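You operate a simulated robot arm through the tools that you are given. There is no shell and no other tool.

The job below is to be done with a simulated robot arm. You get a single attempt, and the scene is never put back.

Task
Tap the big block's three dowels flush, then lay the grey slat on them.
Fine: use the rubber mallet and put it back; the slat lies flat along the block's top; leave the other straight slat. Set down upright: rubber mallet.

Only the result counts: the job must be done as asked and must still hold three seconds after the hand-in. Knocking over, shifting, dropping, spilling or breaking anything else fails it.

Robot
A 6-joint arm with a two-finger parallel gripper, fixed in place. Base frame: the origin is at the foot of the arm, x ahead of it, y to its left, z up; the work surface is at about z = 88. Units: cm, degrees, N and s.
With the tool pointing down near the work surface it reaches from about 24 to 64 cm from the base axis. Its first joint turns from -66.0 to 66.0 degrees. Payload 2.7 kg.
The TCP is the grasp point between the finger pads, 2.3 cm short of the fingertips. In the tool frame z runs along the fingers and y along their closing line. Largest opening 9.4 cm; finger width 3.8, thickness 1; the body of the gripper, 5.4 by 9.6 cm, starts 3.9 cm behind the TCP.
Orientation is that of the tool frame in the base frame, as [roll, pitch, yaw] about the fixed x, y, z axes, in that order (R = Rz(yaw) Ry(pitch) Rx(roll)). With the fingers straight down and closing along the base's y, the tool's x points along the base's -x, its y along +y and its z along -z.

Tools
- The arm moves only by the tool move_arm. Its argument "motion" is a list of rows, each a list of 2 entries, a list of its own where there are three numbers: the shift along the base's x, y, z in mm, then the turn, a rotation vector about the base's x, y, z in degrees. In form: [[[dx, dy, dz], [wx, wy, wz]], ...]. A call has 1 to 20 rows; each row is the pose to reach, as a shift and turn from the pose commanded when the call began. "jaw" is the finger opening in mm, from 0 to 94, set as the call begins (left out, the last holds). A row lasts 0.2 s, in which the tool goes at most 5 cm and 8.6 degrees; a call with a longer step from one row to the next is refused whole, and so is a gripper value outside its range. Where a pose cannot be reached the arm comes as near as it can. A force on the tool above 40 N (or 10 N above the force at the start of the call, whichever is more), or a blocked arm, ends the call early, and 0.2 s more pass. Each finger travels about 4.5 cm/s and halts on what it meets, pressing with about 34 N; the grip force reading is that of the motor and also rises with nothing between the fingers. The clock runs only during rows and for 0.2 s after the last one: add rows that repeat a pose to give the fingers time. It gives the time, the measured TCP pose, the force on the tool (base axes), the opening and the grip force at its end, in the units of the frame above (readings bear some noise), with the torque about the TCP (base axes, N m) and any sound that the robot's microphone picked up, and new pictures: "pictures" is both (left out), scene, wrist or none.
- Cameras (640 x 400 px; columns grow to the right, rows downward): "scene" is fixed at [8.21, -42.65, 140.72]; the picture's right is [0.79, -0.61, 0.00], its down [-0.29, -0.37, -0.89] and it looks along [0.54, 0.70, -0.47] (base axes); focal length 288 px, centre (320, 200). "wrist" rides on the gripper at [8.6, 1.6, -7.4] in the tool frame; the picture's right is [-0.18, 0.98, 0.00], its down [-0.58, -0.11, -0.81] and it looks along [-0.79, -0.15, 0.59] (tool axes); focal length 243 px, centre (320, 200). There is no depth. A picture from a camera that has moved, and an enlarged one, comes with that camera's place and axes in the base frame and with its lens. The place of the scene camera against the robot may be out by one fixed shift of up to 1.8 cm in any direction.
- close_up(camera, box): a new picture of the part [left, top, right, bottom] of that camera's present view, enlarged. No time passes.
- job_done(): hands the job in; it is judged then, once.

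Nothing tells you positions but the pictures and the camera data. Unless the task says otherwise, let go and move clear before handing in.

The tools are called after "Call:" as name(argument=value, ...) on one line, values as JSON. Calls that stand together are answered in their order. move_arm: Moves the arm, as the interface text tells. Its arguments: {"type":"object","properties":{"motion":{"type":"array","items":{"type":"array"}},"jaw":{"type":"number"},"pictures":{"type":"string","enum":["both","scene","wrist","none"]}},"required":["motion"]} The other tools are called the same way: close_up (camera, box) takes an enlarged picture of a part of a camera's view; job_done () hands the job in.

At the start:

```text
time: 0.0
ee_pos: [35.15, -6.57, 131.55]
ee_rot: [-180.0, 0.0, 180.0]
ft_force: [0.4, -1.3, 1.0]
ft_torque: [-0.06, 0.01, 0.02]
finger_gap: 9.39
grip_force: 0.1
```

scene: 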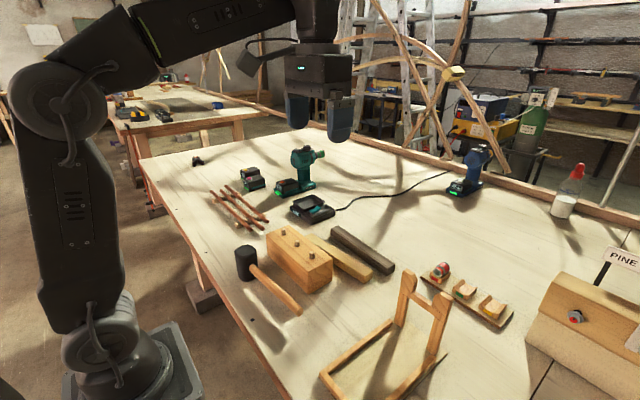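
wrist: 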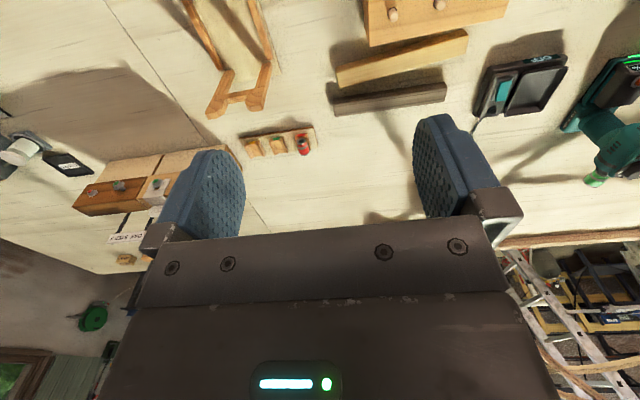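

I see the big block with three dowels, a rubber mallet lying or standing beside it, a yellowish and a dark grey slat to its far side, and a frame near the robot. I'll take enlarged pictures first to measure things.

Call:
close_up(camera="scene", box=[220, 210, 420, 335])

Call:
close_up(camera="wrist", box=[300, 0, 540, 150])

Call:
close_up(camera="scene", box=[180, 140, 340, 240])

```text
3.20 times, centred on (320, 272) of scene
camera zoom: at [8.21, -42.65, 140.72], right [0.79, -0.61, 0.0], down [-0.29, -0.37, -0.89], along [0.54, 0.7, -0.47], focal length 923 px, centre (320, -32)
```

zoom: 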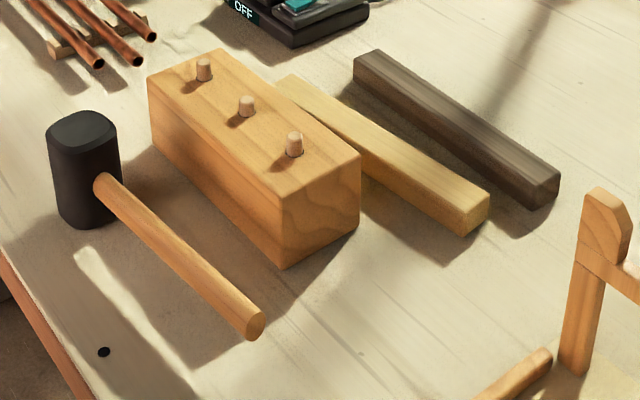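

```text
2.67 times, centred on (420, 75) of wrist
camera zoom: at [26.78, -4.99, 139.08], right [0.18, 0.98, 0.0], down [0.58, -0.11, 0.81], along [0.79, -0.15, -0.59], focal length 647 px, centre (53, 533)
```

zoom: 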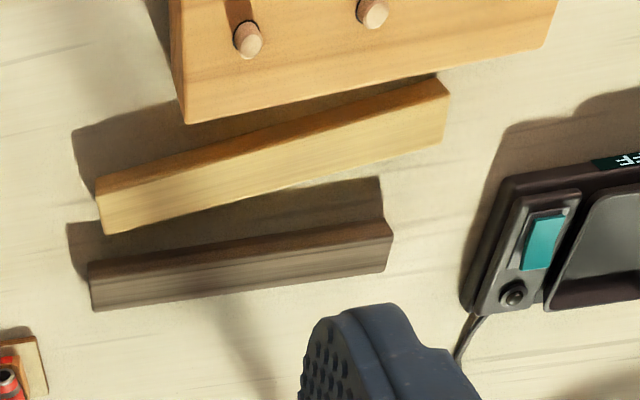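

```text
4.00 times, centred on (260, 190) of scene
camera zoom: at [8.21, -42.65, 140.72], right [0.79, -0.61, 0.0], down [-0.29, -0.37, -0.89], along [0.54, 0.7, -0.47], focal length 1154 px, centre (560, 240)
```

zoom: 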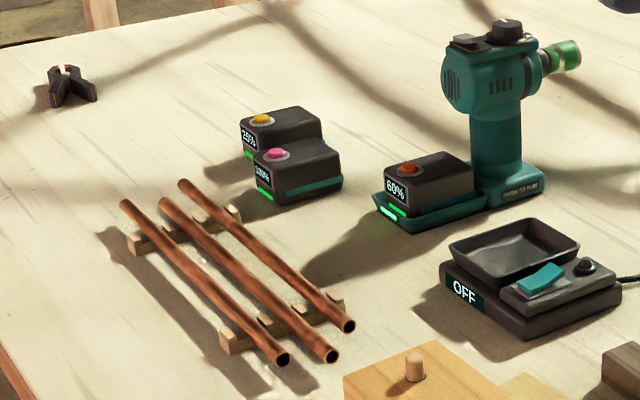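

The big block runs along y (about x 37–44, y −1–18), dowels proud by about 2 cm. The mallet stands on its head at about (28, 14) with its handle towards −y, and the dark grey slat is at x≈58 with the yellow slat between. I'll turn the wrist 90° so the fingers close along x and look from there.

Call:
move_arm(motion=[[[0, 0, 0], [0, 0, 8.18]], [[0, 0, 0], [0, 0, 16.36]], [[0, 0, 0], [0, 0, 24.54]], [[0, 0, 0], [0, 0, 32.72]], [[0, 0, 0], [0, 0, 40.9]], [[0, 0, 0], [0, 0, 49.08]], [[0, 0, 0], [0, 0, 57.26]], [[0, 0, 0], [0, 0, 65.44]], [[0, 0, 0], [0, 0, 73.62]], [[0, 0, 0], [0, 0, 81.8]], [[0, 0, 0], [0, 0, 90]], [[0, 0, 0], [0, 0, 90]]])

```text
time: 2.6
ee_pos: [35.17, -6.61, 131.58]
ee_rot: [-179.9, 0.0, -89.9]
ft_force: [-0.2, 0.6, 0.0]
ft_torque: [-0.01, 0.0, 0.01]
finger_gap: 9.41
grip_force: 0.1
camera wrist: at [33.81, -15.34, 139.05], right [-0.98, 0.18, 0.0], down [0.11, 0.58, 0.81], along [0.15, 0.79, -0.59], focal length 243 px, centre (320, 200)
```

scene: 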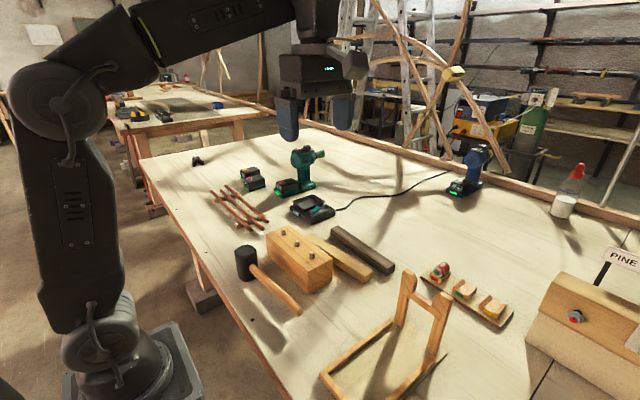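
wrist: 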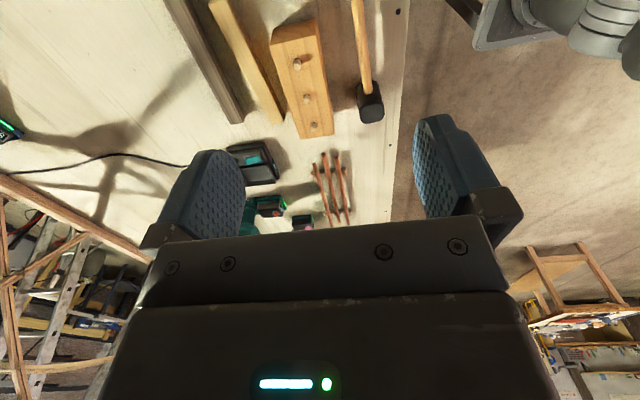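

The rotated wrist view shows the mallet, block, yellow and grey slats in a row. I'll enlarge it to measure them.

Call:
close_up(camera="wrist", box=[220, 0, 420, 125])

Call:
close_up(camera="wrist", box=[150, 0, 350, 125])

```text
3.20 times, centred on (320, 62) of wrist
camera zoom: at [33.81, -15.34, 139.05], right [-0.98, 0.18, 0.0], down [0.11, 0.58, 0.81], along [0.15, 0.79, -0.59], focal length 776 px, centre (320, 640)
```

zoom: 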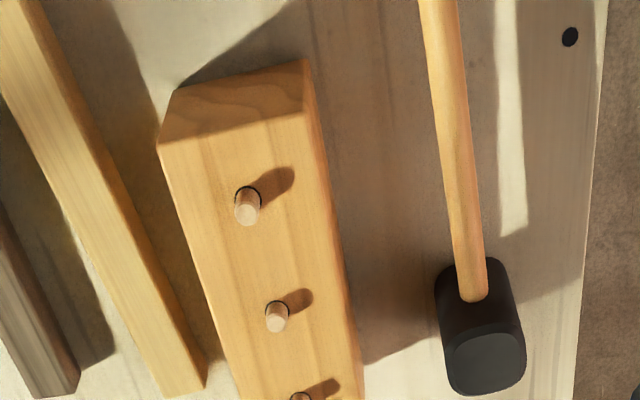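

```text
3.20 times, centred on (250, 62) of wrist
camera zoom: at [33.81, -15.34, 139.05], right [-0.98, 0.18, 0.0], down [0.11, 0.58, 0.81], along [0.15, 0.79, -0.59], focal length 776 px, centre (544, 640)
```

zoom: 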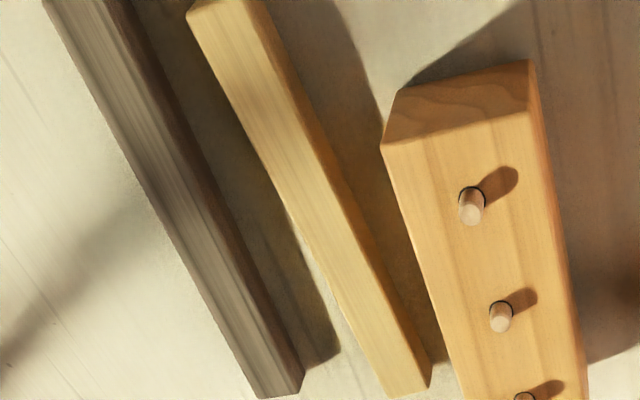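

Mallet handle axis measures as about z 92, tilted 4.6° from y, with the head centred near (29.2, 13.9). I'll move above the planned grip spot and check.

Call:
move_arm(motion=[[[-8, 21, -31], [0, 0, 0.7]], [[-16, 42, -62], [0, 0, 1.4]], [[-23, 62, -92], [0, 0, 2.1]], [[-31, 83, -123], [0, 0, 2.8]], [[-39, 104, -154], [0, 0, 3.5]], [[-47, 125, -185], [0, 0, 4.1]], [[-54, 145, -200], [0, 0, 4.6]], [[-54, 145, -200], [0, 0, 4.6]]], jaw=60)

```text
time: 4.4
ee_pos: [29.95, 8.1, 111.69]
ee_rot: [180.0, -0.1, -85.3]
ft_force: [0.1, -0.3, -0.5]
ft_torque: [-0.01, 0.03, 0.0]
finger_gap: 5.98
grip_force: 0.1
camera wrist: at [29.24, -0.77, 119.22], right [-0.99, 0.1, 0.0], down [0.06, 0.59, 0.81], along [0.08, 0.8, -0.59], focal length 243 px, centre (320, 200)
```

scene: 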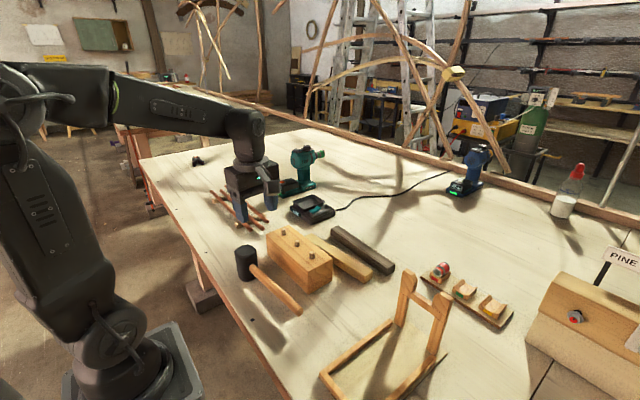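
wrist: 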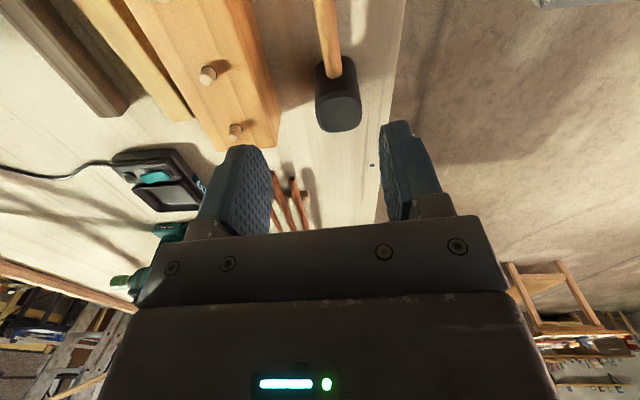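

The gripper is above the mallet. I'll enlarge the wrist view to refine the handle and head position.

Call:
close_up(camera="wrist", box=[280, 0, 440, 100])

Call:
close_up(camera="wrist", box=[280, 50, 440, 150])

Call:
close_up(camera="wrist", box=[140, 0, 300, 100])

Call:
close_up(camera="scene", box=[220, 230, 320, 320])

```text
4.00 times, centred on (360, 50) of wrist
camera zoom: at [29.24, -0.77, 119.22], right [-0.99, 0.1, 0.0], down [0.06, 0.59, 0.81], along [0.08, 0.8, -0.59], focal length 970 px, centre (160, 800)
```

zoom: 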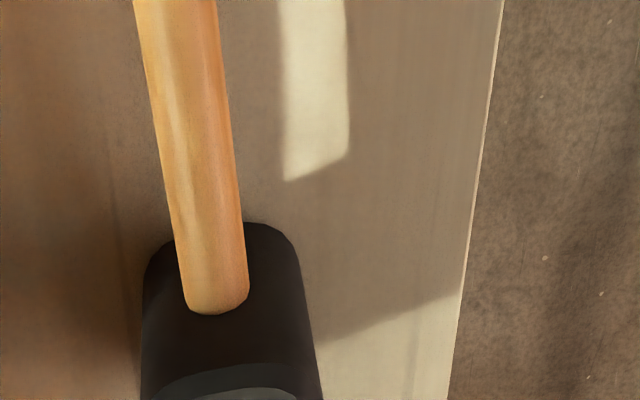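

```text
4.00 times, centred on (360, 100) of wrist
camera zoom: at [29.24, -0.77, 119.22], right [-0.99, 0.1, 0.0], down [0.06, 0.59, 0.81], along [0.08, 0.8, -0.59], focal length 970 px, centre (160, 600)
```

zoom: 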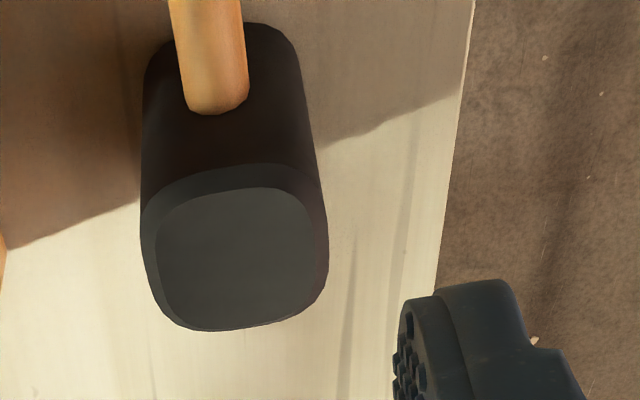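

```text
4.00 times, centred on (220, 50) of wrist
camera zoom: at [29.24, -0.77, 119.22], right [-0.99, 0.1, 0.0], down [0.06, 0.59, 0.81], along [0.08, 0.8, -0.59], focal length 970 px, centre (720, 800)
```

zoom: 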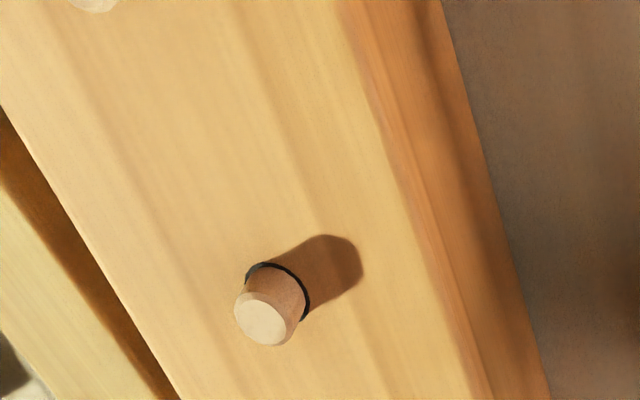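

```text
4.44 times, centred on (270, 275) of scene
camera zoom: at [8.21, -42.65, 140.72], right [0.79, -0.61, 0.0], down [-0.29, -0.37, -0.89], along [0.54, 0.7, -0.47], focal length 1282 px, centre (542, -133)
```

zoom: 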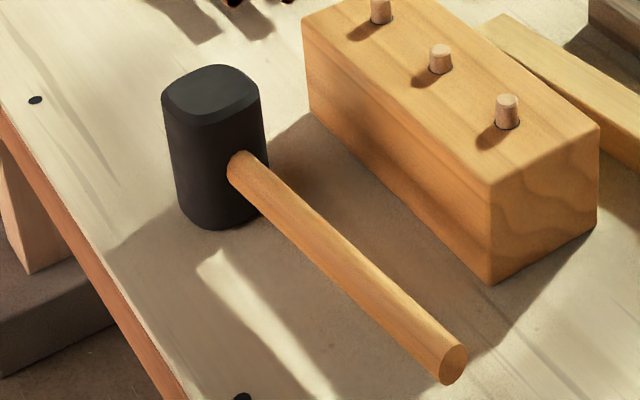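

Handle line, width (1.85 cm) and head position agree between views. I'll descend to just above the handle and check the alignment.

Call:
move_arm(motion=[[[-1, 3, -30], [0, 0, 0]], [[-2, 5, -65], [0, 0, 0]], [[-3, 7, -100], [0, 0, 0]], [[-3, 8, -130], [0, 0, 0]], [[-3, 8, -130], [0, 0, 0]]])

```text
time: 5.6
ee_pos: [29.41, 8.78, 98.69]
ee_rot: [180.0, -0.1, -85.4]
ft_force: [-0.5, 0.3, 0.3]
ft_torque: [0.03, -0.01, -0.02]
finger_gap: 5.98
grip_force: 0.0
camera wrist: at [28.81, 0.0, 106.23], right [-0.99, 0.1, 0.0], down [0.06, 0.59, 0.81], along [0.08, 0.8, -0.59], focal length 243 px, centre (320, 200)
```

scene: 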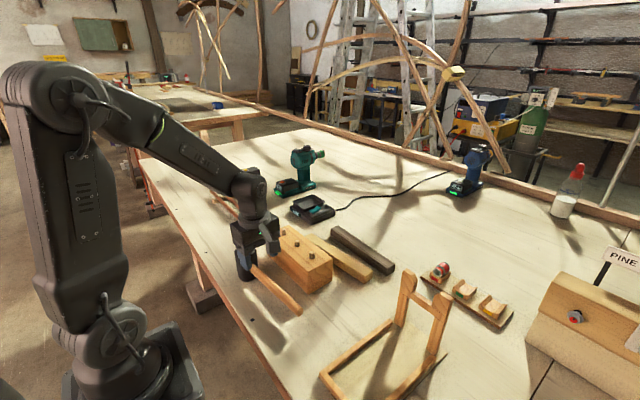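
wrist: 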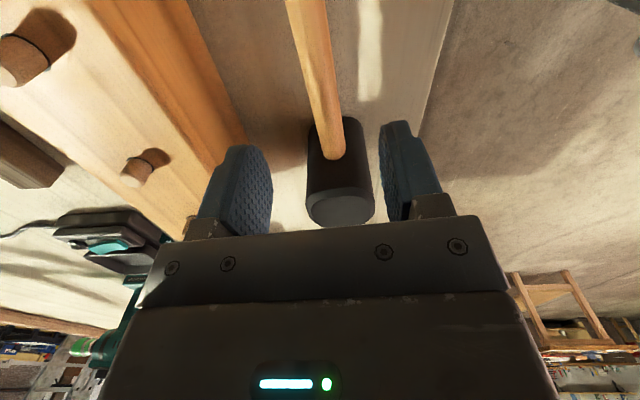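

Everything is lined up: handle axis about z 92.5, x 29.45 at the grip spot. I'll descend straight down around the handle.

Call:
move_arm(motion=[[[0, 0, -20], [0, 0, 0]], [[0, 0, -40], [0, 0, 0]], [[0, 0, -59], [0, 0, 0]], [[0, 0, -59], [0, 0, 0]]])

```text
time: 6.6
ee_pos: [29.64, 8.7, 92.79]
ee_rot: [180.0, 0.0, -85.4]
ft_force: [-0.5, -0.6, -0.4]
ft_torque: [0.03, 0.0, 0.01]
finger_gap: 5.99
grip_force: 0.2
camera wrist: at [28.89, -0.12, 100.3], right [-0.99, 0.1, 0.0], down [0.06, 0.59, 0.81], along [0.08, 0.8, -0.59], focal length 243 px, centre (320, 200)
```

scene: 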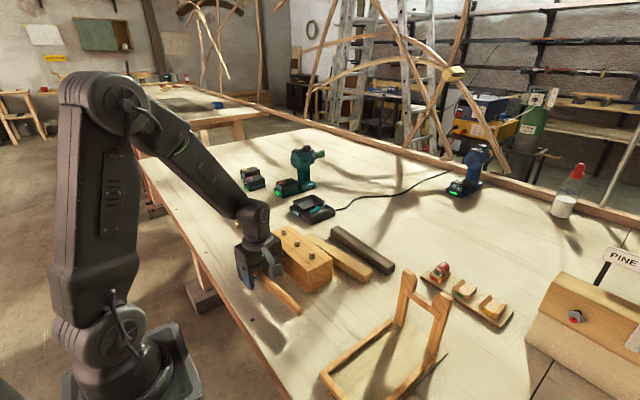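
wrist: 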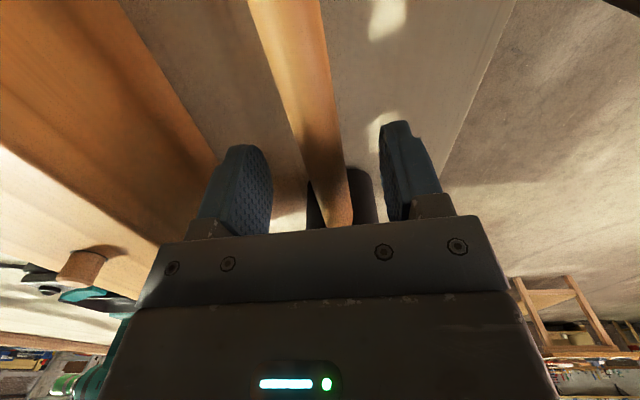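

The handle sits centred between the fingers. I'll close on it.

Call:
move_arm(motion=[[[0, 0, 0], [0, 0, 0]], [[0, 0, 0], [0, 0, 0]], [[0, 0, 0], [0, 0, 0]], [[0, 0, 0], [0, 0, 0]], [[0, 0, 0], [0, 0, 0]]], jaw=0)

```text
time: 7.8
ee_pos: [29.63, 8.72, 92.8]
ee_rot: [-180.0, 0.0, -85.4]
ft_force: [-0.3, -0.2, 0.0]
ft_torque: [-0.06, -0.04, 0.0]
finger_gap: 1.78
grip_force: 33.7
camera wrist: at [28.89, -0.1, 100.33], right [-0.99, 0.1, 0.0], down [0.06, 0.59, 0.81], along [0.08, 0.8, -0.59], focal length 243 px, centre (320, 200)
```

scene: 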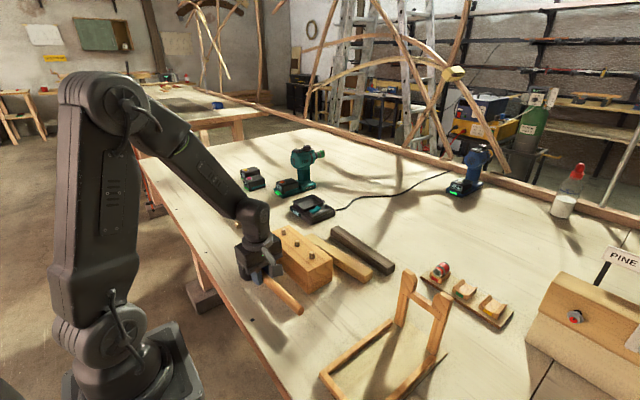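
wrist: 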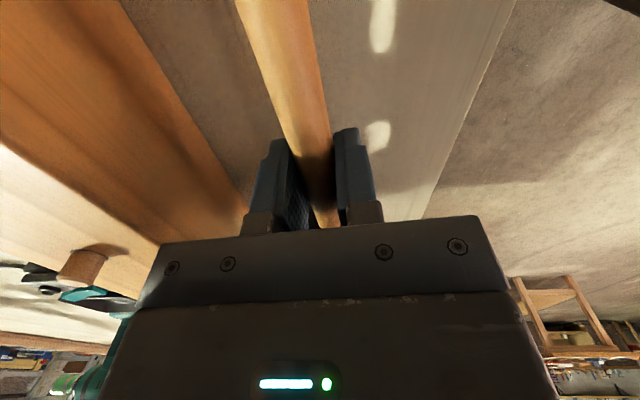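

The mallet handle is held (gap 1.78 cm, 34 N). I'll lift it straight up and check whether it stays level.

Call:
move_arm(motion=[[[0, 0, 5], [0, 0, 0]], [[0, 0, 12], [0, 0, 0]], [[0, 0, 25], [0, 0, 0]], [[0, 0, 45], [0, 0, 0]], [[0, 0, 65], [0, 0, 0]], [[0, 0, 90], [0, 0, 0]], [[0, 0, 115], [0, 0, 0]], [[0, 0, 140], [0, 0, 0]], [[0, 0, 140], [0, 0, 0]], [[0, 0, 140], [0, 0, 0]]])

```text
time: 10.0
ee_pos: [29.53, 8.74, 106.68]
ee_rot: [180.0, 0.0, -85.3]
ft_force: [0.7, 0.8, -2.5]
ft_torque: [-0.11, -0.05, 0.02]
finger_gap: 1.79
grip_force: 34.4
camera wrist: at [28.83, -0.1, 114.2], right [-0.99, 0.1, 0.0], down [0.06, 0.59, 0.81], along [0.08, 0.8, -0.59], focal length 243 px, centre (320, 200)
```

scene: 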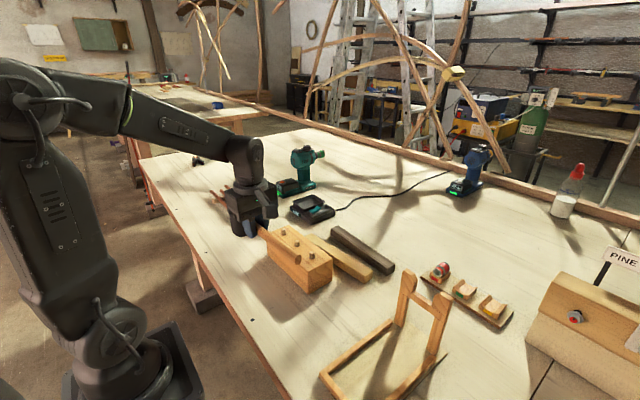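
wrist: 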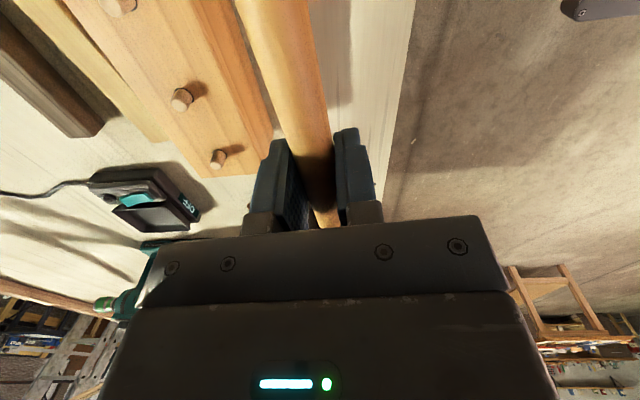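

The mallet is lifted (about 2.5 N) and the handle looks the same in the wrist view. I'll check the head in the scene view.

Call:
close_up(camera="scene", box=[200, 160, 340, 250])

Call:
close_up(camera="wrist", box=[90, 0, 250, 100])

Call:
close_up(camera="wrist", box=[160, 80, 320, 180])

```text
4.44 times, centred on (270, 205) of scene
camera zoom: at [8.21, -42.64, 140.73], right [0.79, -0.61, 0.0], down [-0.29, -0.37, -0.89], along [0.54, 0.7, -0.47], focal length 1282 px, centre (542, 178)
```

zoom: 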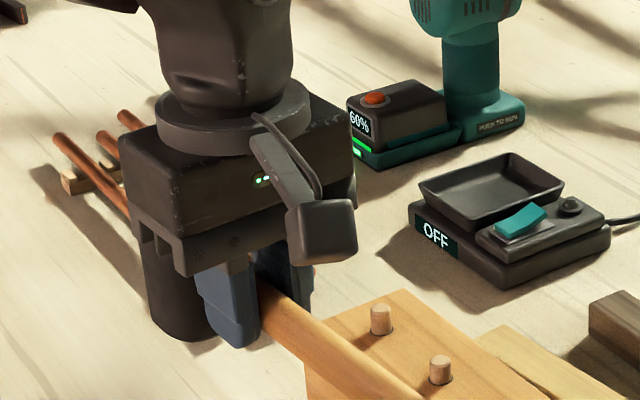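

```text
4.00 times, centred on (170, 50) of wrist
camera zoom: at [28.83, -0.1, 114.2], right [-0.99, 0.1, 0.0], down [0.06, 0.59, 0.81], along [0.08, 0.8, -0.59], focal length 970 px, centre (920, 800)
```

zoom: 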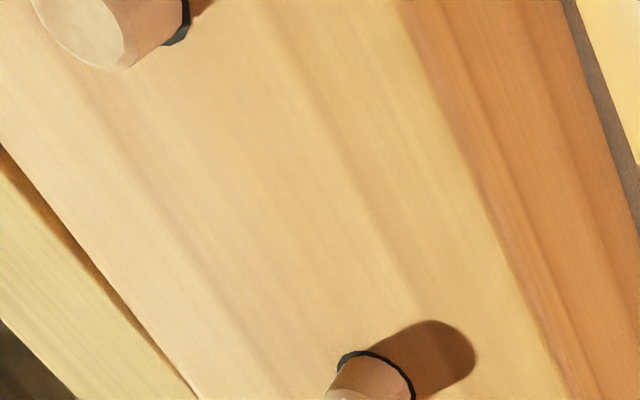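

```text
4.00 times, centred on (240, 130) of wrist
camera zoom: at [28.83, -0.1, 114.2], right [-0.99, 0.1, 0.0], down [0.06, 0.59, 0.81], along [0.08, 0.8, -0.59], focal length 970 px, centre (640, 480)
```

zoom: 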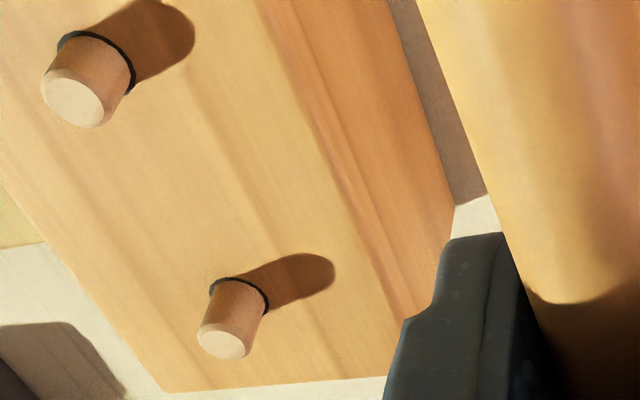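

Dowels are at about (41.1, 3.0), (41.05, 9.6), (41.0, 16.0). Before moving over the block I want to be sure the handle end clears the wooden frame on the −y side.

Call:
close_up(camera="scene", box=[300, 250, 500, 400])

```text
2.67 times, centred on (400, 325) of scene
camera zoom: at [8.21, -42.64, 140.73], right [0.79, -0.61, 0.0], down [-0.29, -0.37, -0.89], along [0.54, 0.7, -0.47], focal length 769 px, centre (107, -133)
```

zoom: 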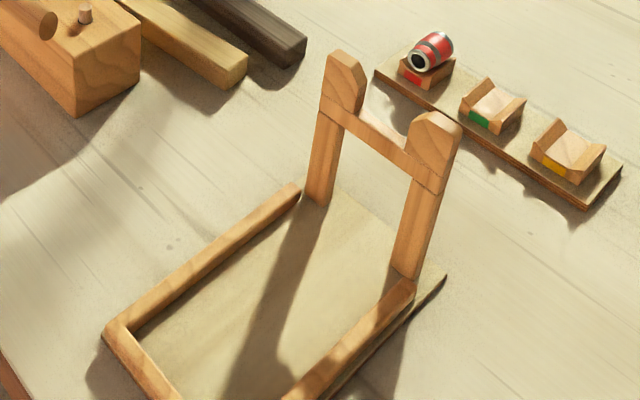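

The frame's posts are at x≈47.7, y≈−19 to −28, about 3–4 cm clear of where the handle end will be. I'll carry the mallet so its head is over the first dowel (y≈3).

Call:
move_arm(motion=[[[15, -14, 0], [0, 0, 0]], [[40, -38, 0], [0, 0, 0]], [[65, -62, 0], [0, 0, 0]], [[90, -85, 0], [0, 0, 0]], [[110, -104, 0], [0, 0, 0]], [[122, -115, 0], [0, 0, 0]], [[122, -115, 0], [0, 0, 0]], [[122, -115, 0], [0, 0, 0]]])

```text
time: 11.8
ee_pos: [42.01, -2.9, 106.63]
ee_rot: [180.0, 0.0, -85.4]
ft_force: [-0.3, 0.9, -3.2]
ft_torque: [-0.17, -0.06, 0.01]
finger_gap: 1.78
grip_force: 34.1
camera wrist: at [41.24, -11.6, 114.12], right [-0.99, 0.1, 0.0], down [0.06, 0.59, 0.81], along [0.08, 0.8, -0.59], focal length 243 px, centre (320, 200)
```

scene: 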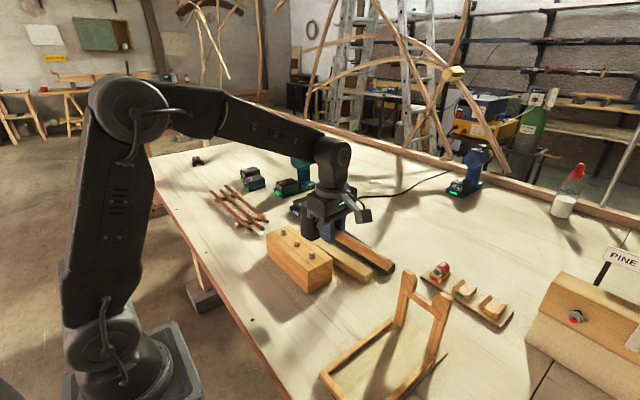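
wrist: 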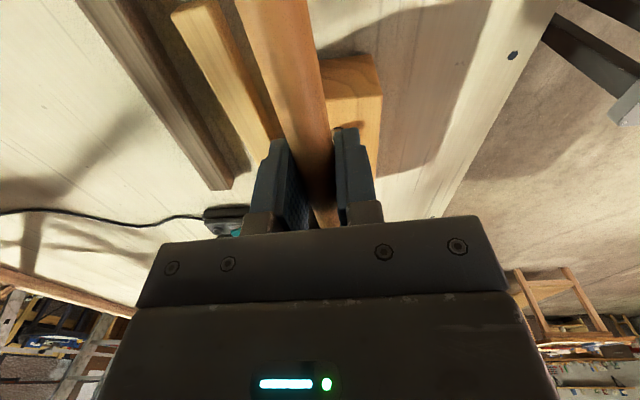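

The head should now be above dowel 1. I'll check from the scene camera before tapping.

Call:
close_up(camera="scene", box=[250, 180, 410, 300])

Call:
move_arm(motion=[[[-3, 1, 0], [0, 0, 0]], [[-3, 1, 0], [0, 0, 0]]], pictures="none")

```text
3.33 times, centred on (330, 240) of scene
camera zoom: at [8.21, -42.65, 140.72], right [0.79, -0.61, 0.0], down [-0.29, -0.37, -0.89], along [0.54, 0.7, -0.47], focal length 961 px, centre (287, 67)
```

zoom: 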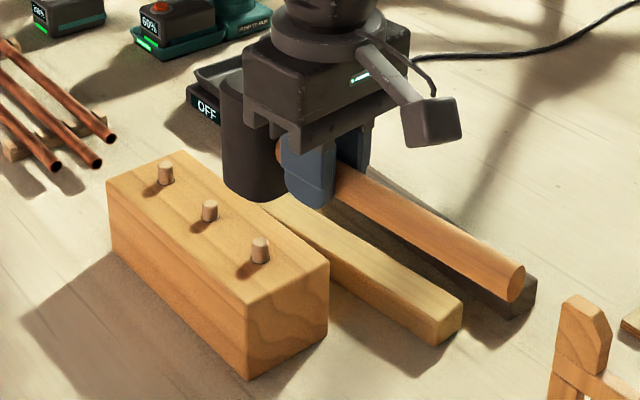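

```text
time: 12.4
ee_pos: [41.58, -2.62, 106.6]
ee_rot: [180.0, 0.0, -85.3]
ft_force: [-0.5, 0.7, -3.4]
ft_torque: [-0.14, 0.04, 0.01]
finger_gap: 1.77
grip_force: 33.8
```

Slight correction made; head is above dowel 1. I'll go down gently to first contact to learn the height and resistance.

Call:
move_arm(motion=[[[0, 0, -15], [0, 0, 0]], [[0, 0, -30], [0, 0, 0]], [[0, 0, -40], [0, 0, 0]], [[0, 0, -44], [0, 0, 0]], [[0, 0, -47], [0, 0, 0]], [[0, 0, -50], [0, 0, 0]]])

```text
time: 13.8
ee_pos: [41.42, -2.69, 101.71]
ee_rot: [-179.9, 0.0, -85.4]
ft_force: [0.9, -0.8, -1.9]
ft_torque: [-0.17, -0.01, 0.0]
finger_gap: 1.77
grip_force: 34.4
camera wrist: at [40.76, -11.49, 109.27], right [-0.99, 0.1, 0.0], down [0.06, 0.59, 0.81], along [0.08, 0.8, -0.59], focal length 243 px, centre (320, 200)
```

scene: 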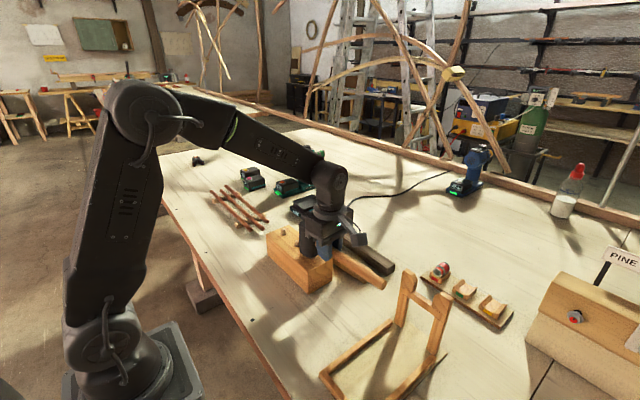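
wrist: 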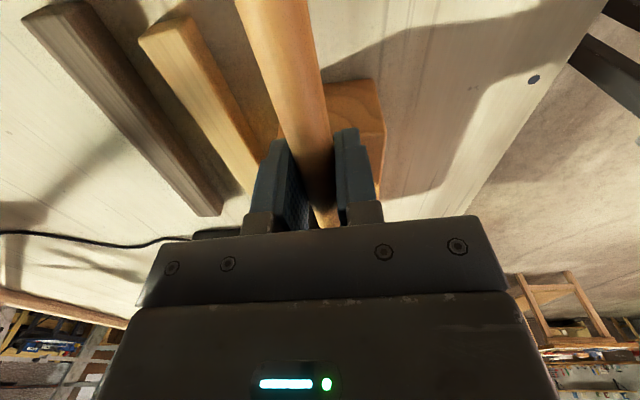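

No clear contact yet at TCP z≈101.7. Checking the head against the dowel.

Call:
close_up(camera="scene", box=[260, 200, 380, 300])

```text
4.00 times, centred on (320, 250) of scene
camera zoom: at [8.21, -42.64, 140.73], right [0.79, -0.61, 0.0], down [-0.29, -0.37, -0.89], along [0.54, 0.7, -0.47], focal length 1154 px, centre (320, 0)
```

zoom: 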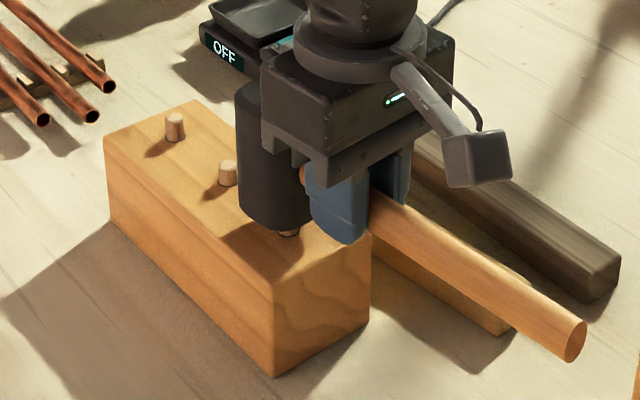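

The head is just above dowel 1 and well centred. I'll press on slowly a few millimetres more to feel the contact.

Call:
move_arm(motion=[[[0, 0, -2], [0, 0, 0]], [[0, 0, -4], [0, 0, 0]], [[0, 0, -6], [0, 0, 0]], [[0, 0, -6], [0, 0, 0]]], pictures="none")

```text
time: 14.8
ee_pos: [41.51, -2.55, 100.98]
ee_rot: [179.9, 0.0, -85.4]
ft_force: [0.1, 0.5, -2.7]
ft_torque: [-0.13, -0.02, 0.0]
finger_gap: 1.77
grip_force: 33.5
```

Call:
close_up(camera="scene", box=[260, 200, 380, 300])

```text
4.00 times, centred on (320, 250) of scene
camera zoom: at [8.21, -42.65, 140.72], right [0.79, -0.61, 0.0], down [-0.29, -0.37, -0.89], along [0.54, 0.7, -0.47], focal length 1154 px, centre (320, 0)
```

zoom: 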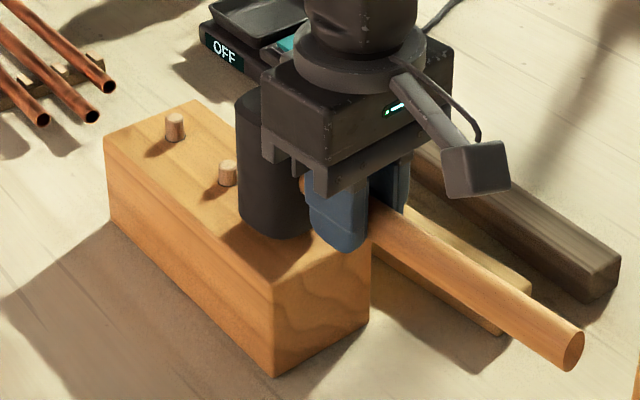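

Call:
move_arm(motion=[[[0, 0, -2], [0, 0, 0]], [[0, 0, -4], [0, 0, 0]], [[0, 0, -4], [0, 0, 0]]], pictures="none")

```text
time: 15.6
ee_pos: [41.51, -2.65, 100.54]
ee_rot: [179.9, 0.1, -85.4]
ft_force: [1.0, -0.6, -2.8]
ft_torque: [-0.15, 0.0, 0.0]
finger_gap: 1.76
grip_force: 34.2
```

Call:
move_arm(motion=[[[0, 0, -2], [0, 0, 0]], [[0, 0, -4], [0, 0, 0]], [[0, 0, -4], [0, 0, 0]]], pictures="both")

Call:
close_up(camera="scene", box=[260, 200, 380, 300])

```text
time: 16.4
ee_pos: [41.56, -2.65, 100.21]
ee_rot: [-179.9, 0.0, -85.4]
ft_force: [-0.7, 1.8, 7.4]
ft_torque: [0.53, 0.2, 0.02]
finger_gap: 1.78
grip_force: 34.2
camera wrist: at [40.74, -11.44, 107.82], right [-0.99, 0.1, 0.0], down [0.06, 0.59, 0.81], along [0.09, 0.8, -0.59], focal length 243 px, centre (320, 200)
```

scene: 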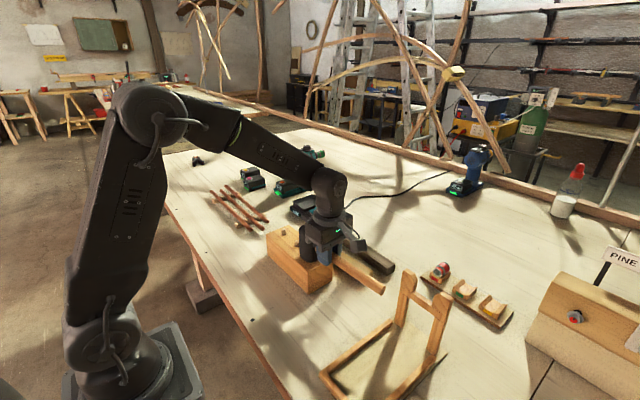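
wrist: 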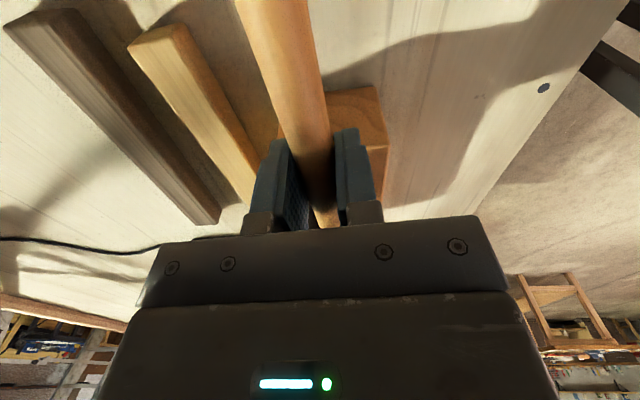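

```text
4.00 times, centred on (320, 250) of scene
camera zoom: at [8.2, -42.64, 140.73], right [0.79, -0.61, 0.0], down [-0.29, -0.37, -0.89], along [0.54, 0.7, -0.47], focal length 1154 px, centre (320, 0)
```

zoom: 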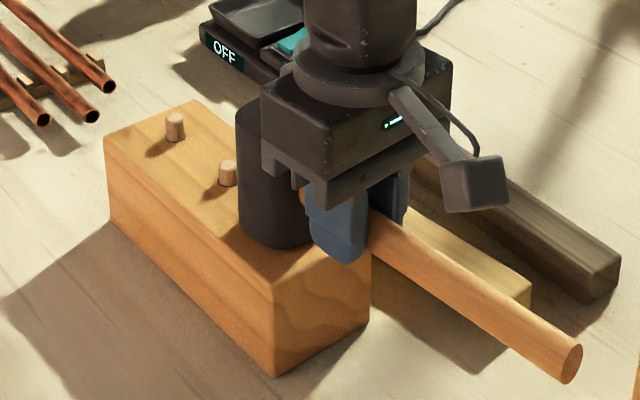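

Contact force of about 10 N appeared at TCP z≈100.2. I'll lift back up and look at dowel 1 to see what moved.

Call:
move_arm(motion=[[[0, 0, 5], [0, 0, 0]], [[0, 0, 20], [0, 0, 0]], [[0, 0, 45], [0, 0, 0]], [[0, 0, 64], [0, 0, 0]], [[0, 0, 64], [0, 0, 0]]], pictures="none")

Call:
close_up(camera="scene", box=[250, 200, 370, 300])

```text
time: 17.6
ee_pos: [41.73, -2.73, 106.74]
ee_rot: [-180.0, -0.1, -85.4]
ft_force: [0.3, 0.3, -2.1]
ft_torque: [-0.17, 0.02, 0.01]
finger_gap: 1.77
grip_force: 34.2
```

```text
4.00 times, centred on (310, 250) of scene
camera zoom: at [8.21, -42.65, 140.72], right [0.79, -0.61, 0.0], down [-0.29, -0.37, -0.89], along [0.54, 0.7, -0.47], focal length 1154 px, centre (360, 0)
```

zoom: 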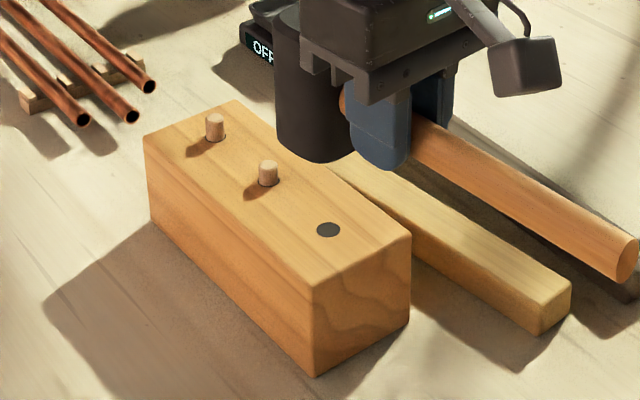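

Dowel 1 no longer stands proud; it shows as a dark disc. I'll enlarge further to judge whether it is exactly flush.

Call:
close_up(camera="scene", box=[316, 245, 348, 270])

Call:
close_up(camera="scene", box=[290, 225, 340, 262])

```text
16.00 times, centred on (332, 258) of scene
camera zoom: at [8.21, -42.65, 140.72], right [0.79, -0.61, 0.0], down [-0.29, -0.37, -0.89], along [0.54, 0.7, -0.47], focal length 4615 px, centre (128, -720)
```

zoom: 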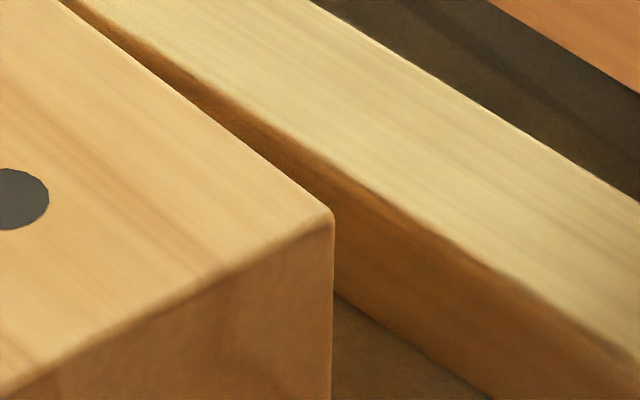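

```text
10.81 times, centred on (315, 244) of scene
camera zoom: at [8.21, -42.65, 140.72], right [0.79, -0.61, 0.0], down [-0.29, -0.37, -0.89], along [0.54, 0.7, -0.47], focal length 3118 px, centre (374, -270)
```

zoom: 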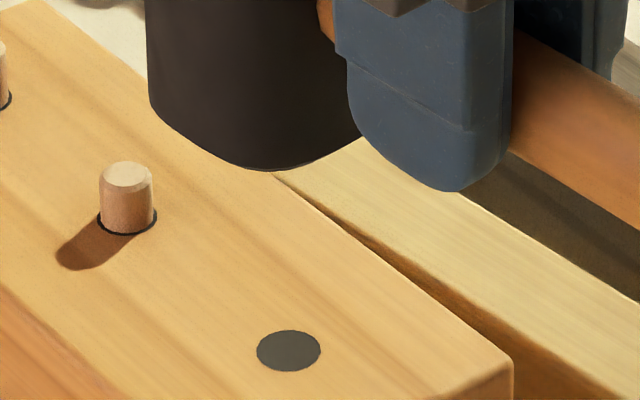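

Dowel 1 is now level with the surface (only the flat dark ring mark shows); contact with the block top came at commanded TCP z≈100.3. Next the head goes over dowel 2.

Call:
move_arm(motion=[[[0, 15, 0], [0, 0, 0]], [[-1, 35, 0], [0, 0, 0]], [[-1, 55, 0], [0, 0, 0]], [[-1, 65, 0], [0, 0, 0]], [[-1, 65, 0], [0, 0, 0]], [[-1, 65, 0], [0, 0, 0]]], pictures="both")

Call:
close_up(camera="scene", box=[240, 180, 360, 300])

```text
time: 19.0
ee_pos: [41.57, 3.92, 106.54]
ee_rot: [180.0, 0.0, -85.3]
ft_force: [-0.3, -0.2, -3.3]
ft_torque: [-0.14, -0.02, 0.0]
finger_gap: 1.8
grip_force: 33.8
camera wrist: at [40.72, -4.93, 114.06], right [-0.99, 0.1, 0.0], down [0.06, 0.59, 0.81], along [0.08, 0.8, -0.59], focal length 243 px, centre (320, 200)
```

scene: 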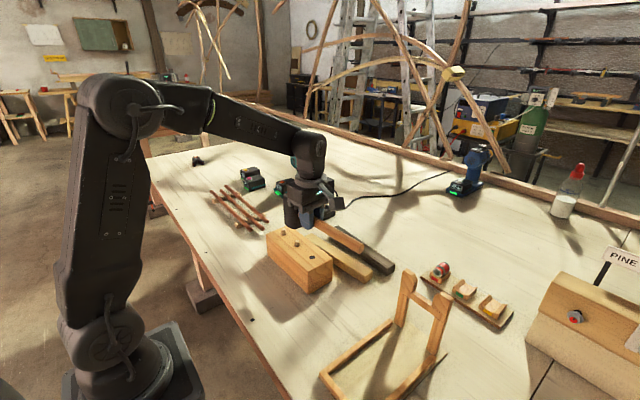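
wrist: 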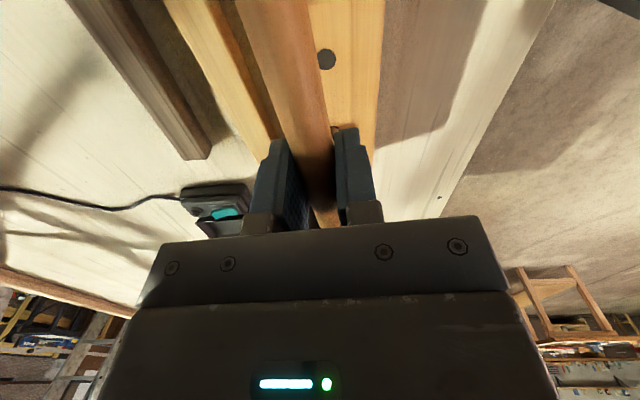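

```text
3.33 times, centred on (300, 240) of scene
camera zoom: at [8.21, -42.64, 140.72], right [0.79, -0.61, 0.0], down [-0.29, -0.37, -0.89], along [0.54, 0.7, -0.47], focal length 961 px, centre (387, 67)
```

zoom: 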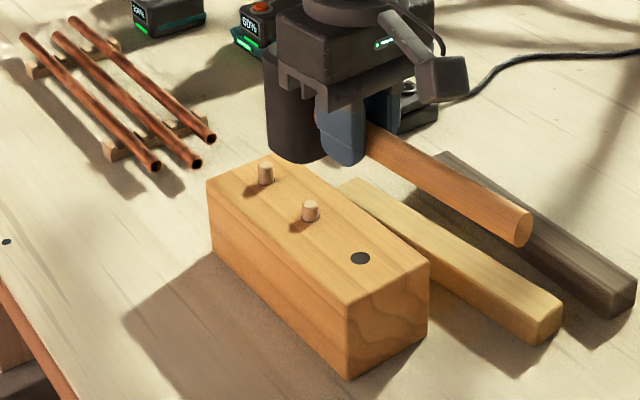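

Call:
close_up(camera="wrist", box=[300, 35, 364, 75])

Call:
move_arm(motion=[[[0, 0, -15], [0, 0, 0]], [[0, 0, -30], [0, 0, 0]], [[0, 0, -40], [0, 0, 0]], [[0, 0, -46], [0, 0, 0]], [[0, 0, -50], [0, 0, 0]], [[0, 0, -54], [0, 0, 0]], [[0, 0, -57], [0, 0, 0]], [[0, 0, -60], [0, 0, 0]], [[0, 0, -62], [0, 0, 0]], [[0, 0, -63], [0, 0, 0]], [[0, 0, -64], [0, 0, 0]], [[0, 0, -64], [0, 0, 0]]], pictures="none")

```text
10.00 times, centred on (332, 55) of wrist
camera zoom: at [40.72, -4.93, 114.06], right [-0.99, 0.1, 0.0], down [0.06, 0.59, 0.81], along [0.08, 0.8, -0.59], focal length 2426 px, centre (200, 1650)
```

zoom: 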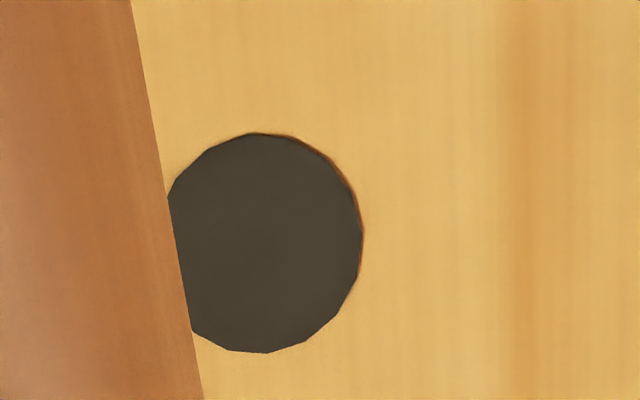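

```text
time: 21.6
ee_pos: [41.47, 3.74, 100.32]
ee_rot: [-179.9, 0.0, -85.3]
ft_force: [-1.0, -1.4, 6.1]
ft_torque: [0.34, 0.11, 0.1]
finger_gap: 1.79
grip_force: 34.6
```

Contact again at the same height (about 9 N). I'll lift and check dowel 2.

Call:
move_arm(motion=[[[0, 0, 5], [0, 0, 0]], [[0, 0, 20], [0, 0, 0]], [[0, 0, 45], [0, 0, 0]], [[0, 0, 64], [0, 0, 0]], [[0, 0, 64], [0, 0, 0]]], pictures="none")

Call:
close_up(camera="scene", box=[240, 180, 360, 300])

Call:
close_up(camera="wrist", box=[280, 20, 440, 120])

```text
time: 22.8
ee_pos: [41.46, 4.01, 106.6]
ee_rot: [180.0, 0.0, -85.4]
ft_force: [-0.3, 0.4, -3.6]
ft_torque: [-0.19, 0.0, 0.01]
finger_gap: 1.77
grip_force: 33.9
```

```text
3.33 times, centred on (300, 240) of scene
camera zoom: at [8.21, -42.65, 140.72], right [0.79, -0.61, 0.0], down [-0.29, -0.37, -0.89], along [0.54, 0.7, -0.47], focal length 961 px, centre (387, 67)
```

zoom: 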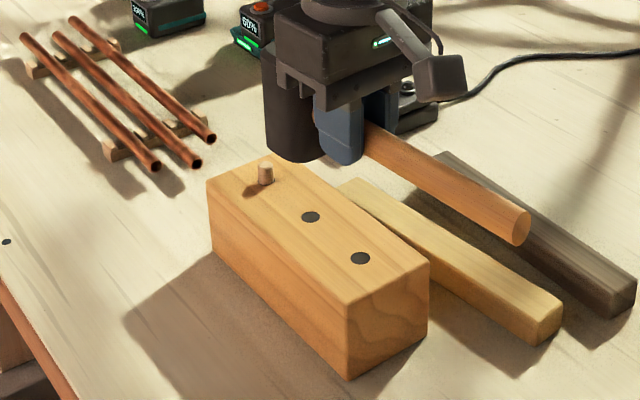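

```text
4.00 times, centred on (360, 70) of wrist
camera zoom: at [40.65, -4.81, 114.11], right [-0.99, 0.1, 0.0], down [0.06, 0.59, 0.81], along [0.08, 0.8, -0.59], focal length 970 px, centre (160, 720)
```

zoom: 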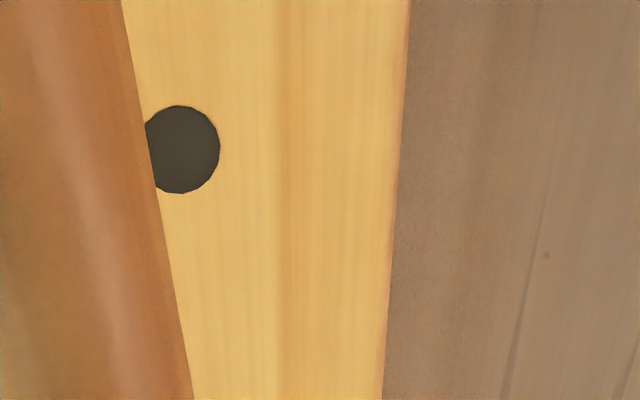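

Dowel 2 is flush too. Now the third one, 6.4 cm further along.

Call:
move_arm(motion=[[[0, 15, 0], [0, 0, 0]], [[-1, 35, 0], [0, 0, 0]], [[-1, 55, 0], [0, 0, 0]], [[-1, 64, 0], [0, 0, 0]], [[-1, 64, 0], [0, 0, 0]], [[-1, 64, 0], [0, 0, 0]]], pictures="none")

Call:
close_up(camera="scene", box=[220, 160, 350, 270])

```text
time: 24.2
ee_pos: [41.28, 10.36, 106.61]
ee_rot: [-180.0, 0.0, -85.4]
ft_force: [0.5, -0.6, -3.0]
ft_torque: [-0.12, 0.02, -0.02]
finger_gap: 1.76
grip_force: 34.0
```

```text
3.64 times, centred on (285, 215) of scene
camera zoom: at [8.21, -42.64, 140.73], right [0.79, -0.61, 0.0], down [-0.29, -0.37, -0.89], along [0.54, 0.7, -0.47], focal length 1049 px, centre (447, 146)
```

zoom: 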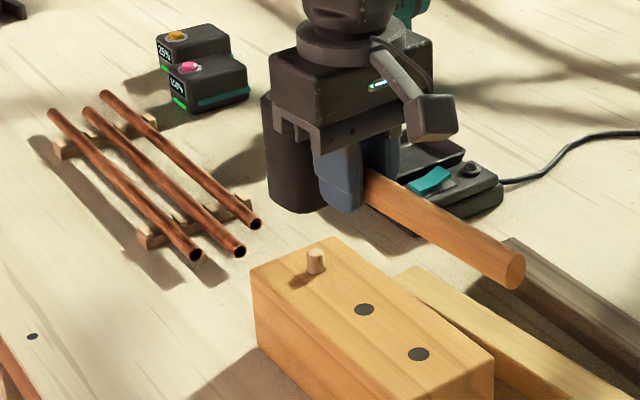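

Call:
move_arm(motion=[[[0, 0, -15], [0, 0, 0]], [[0, 0, -30], [0, 0, 0]], [[0, 0, -40], [0, 0, 0]], [[0, 0, -46], [0, 0, 0]], [[0, 0, -50], [0, 0, 0]], [[0, 0, -54], [0, 0, 0]], [[0, 0, -57], [0, 0, 0]], [[0, 0, -60], [0, 0, 0]], [[0, 0, -62], [0, 0, 0]], [[0, 0, -63], [0, 0, 0]], [[0, 0, -64], [0, 0, 0]], [[0, 0, -64], [0, 0, 0]]], pictures="none")

Call:
close_up(camera="scene", box=[220, 160, 350, 270])

```text
time: 26.8
ee_pos: [41.27, 10.39, 100.24]
ee_rot: [-179.9, 0.1, -85.4]
ft_force: [0.5, -3.2, 6.7]
ft_torque: [0.33, 0.12, 0.01]
finger_gap: 1.75
grip_force: 34.2
```

```text
3.64 times, centred on (285, 215) of scene
camera zoom: at [8.2, -42.66, 140.72], right [0.79, -0.61, 0.0], down [-0.29, -0.37, -0.89], along [0.54, 0.7, -0.47], focal length 1049 px, centre (447, 146)
```

zoom: 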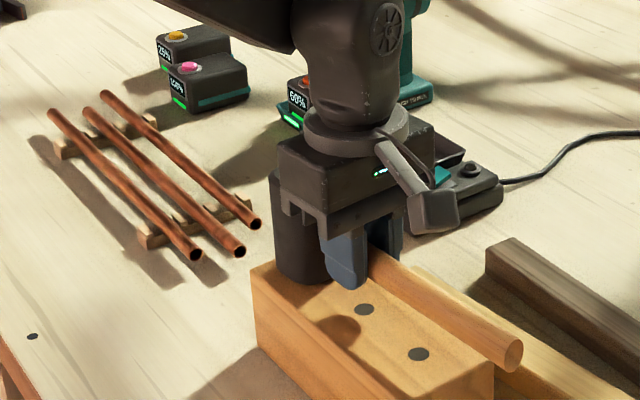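

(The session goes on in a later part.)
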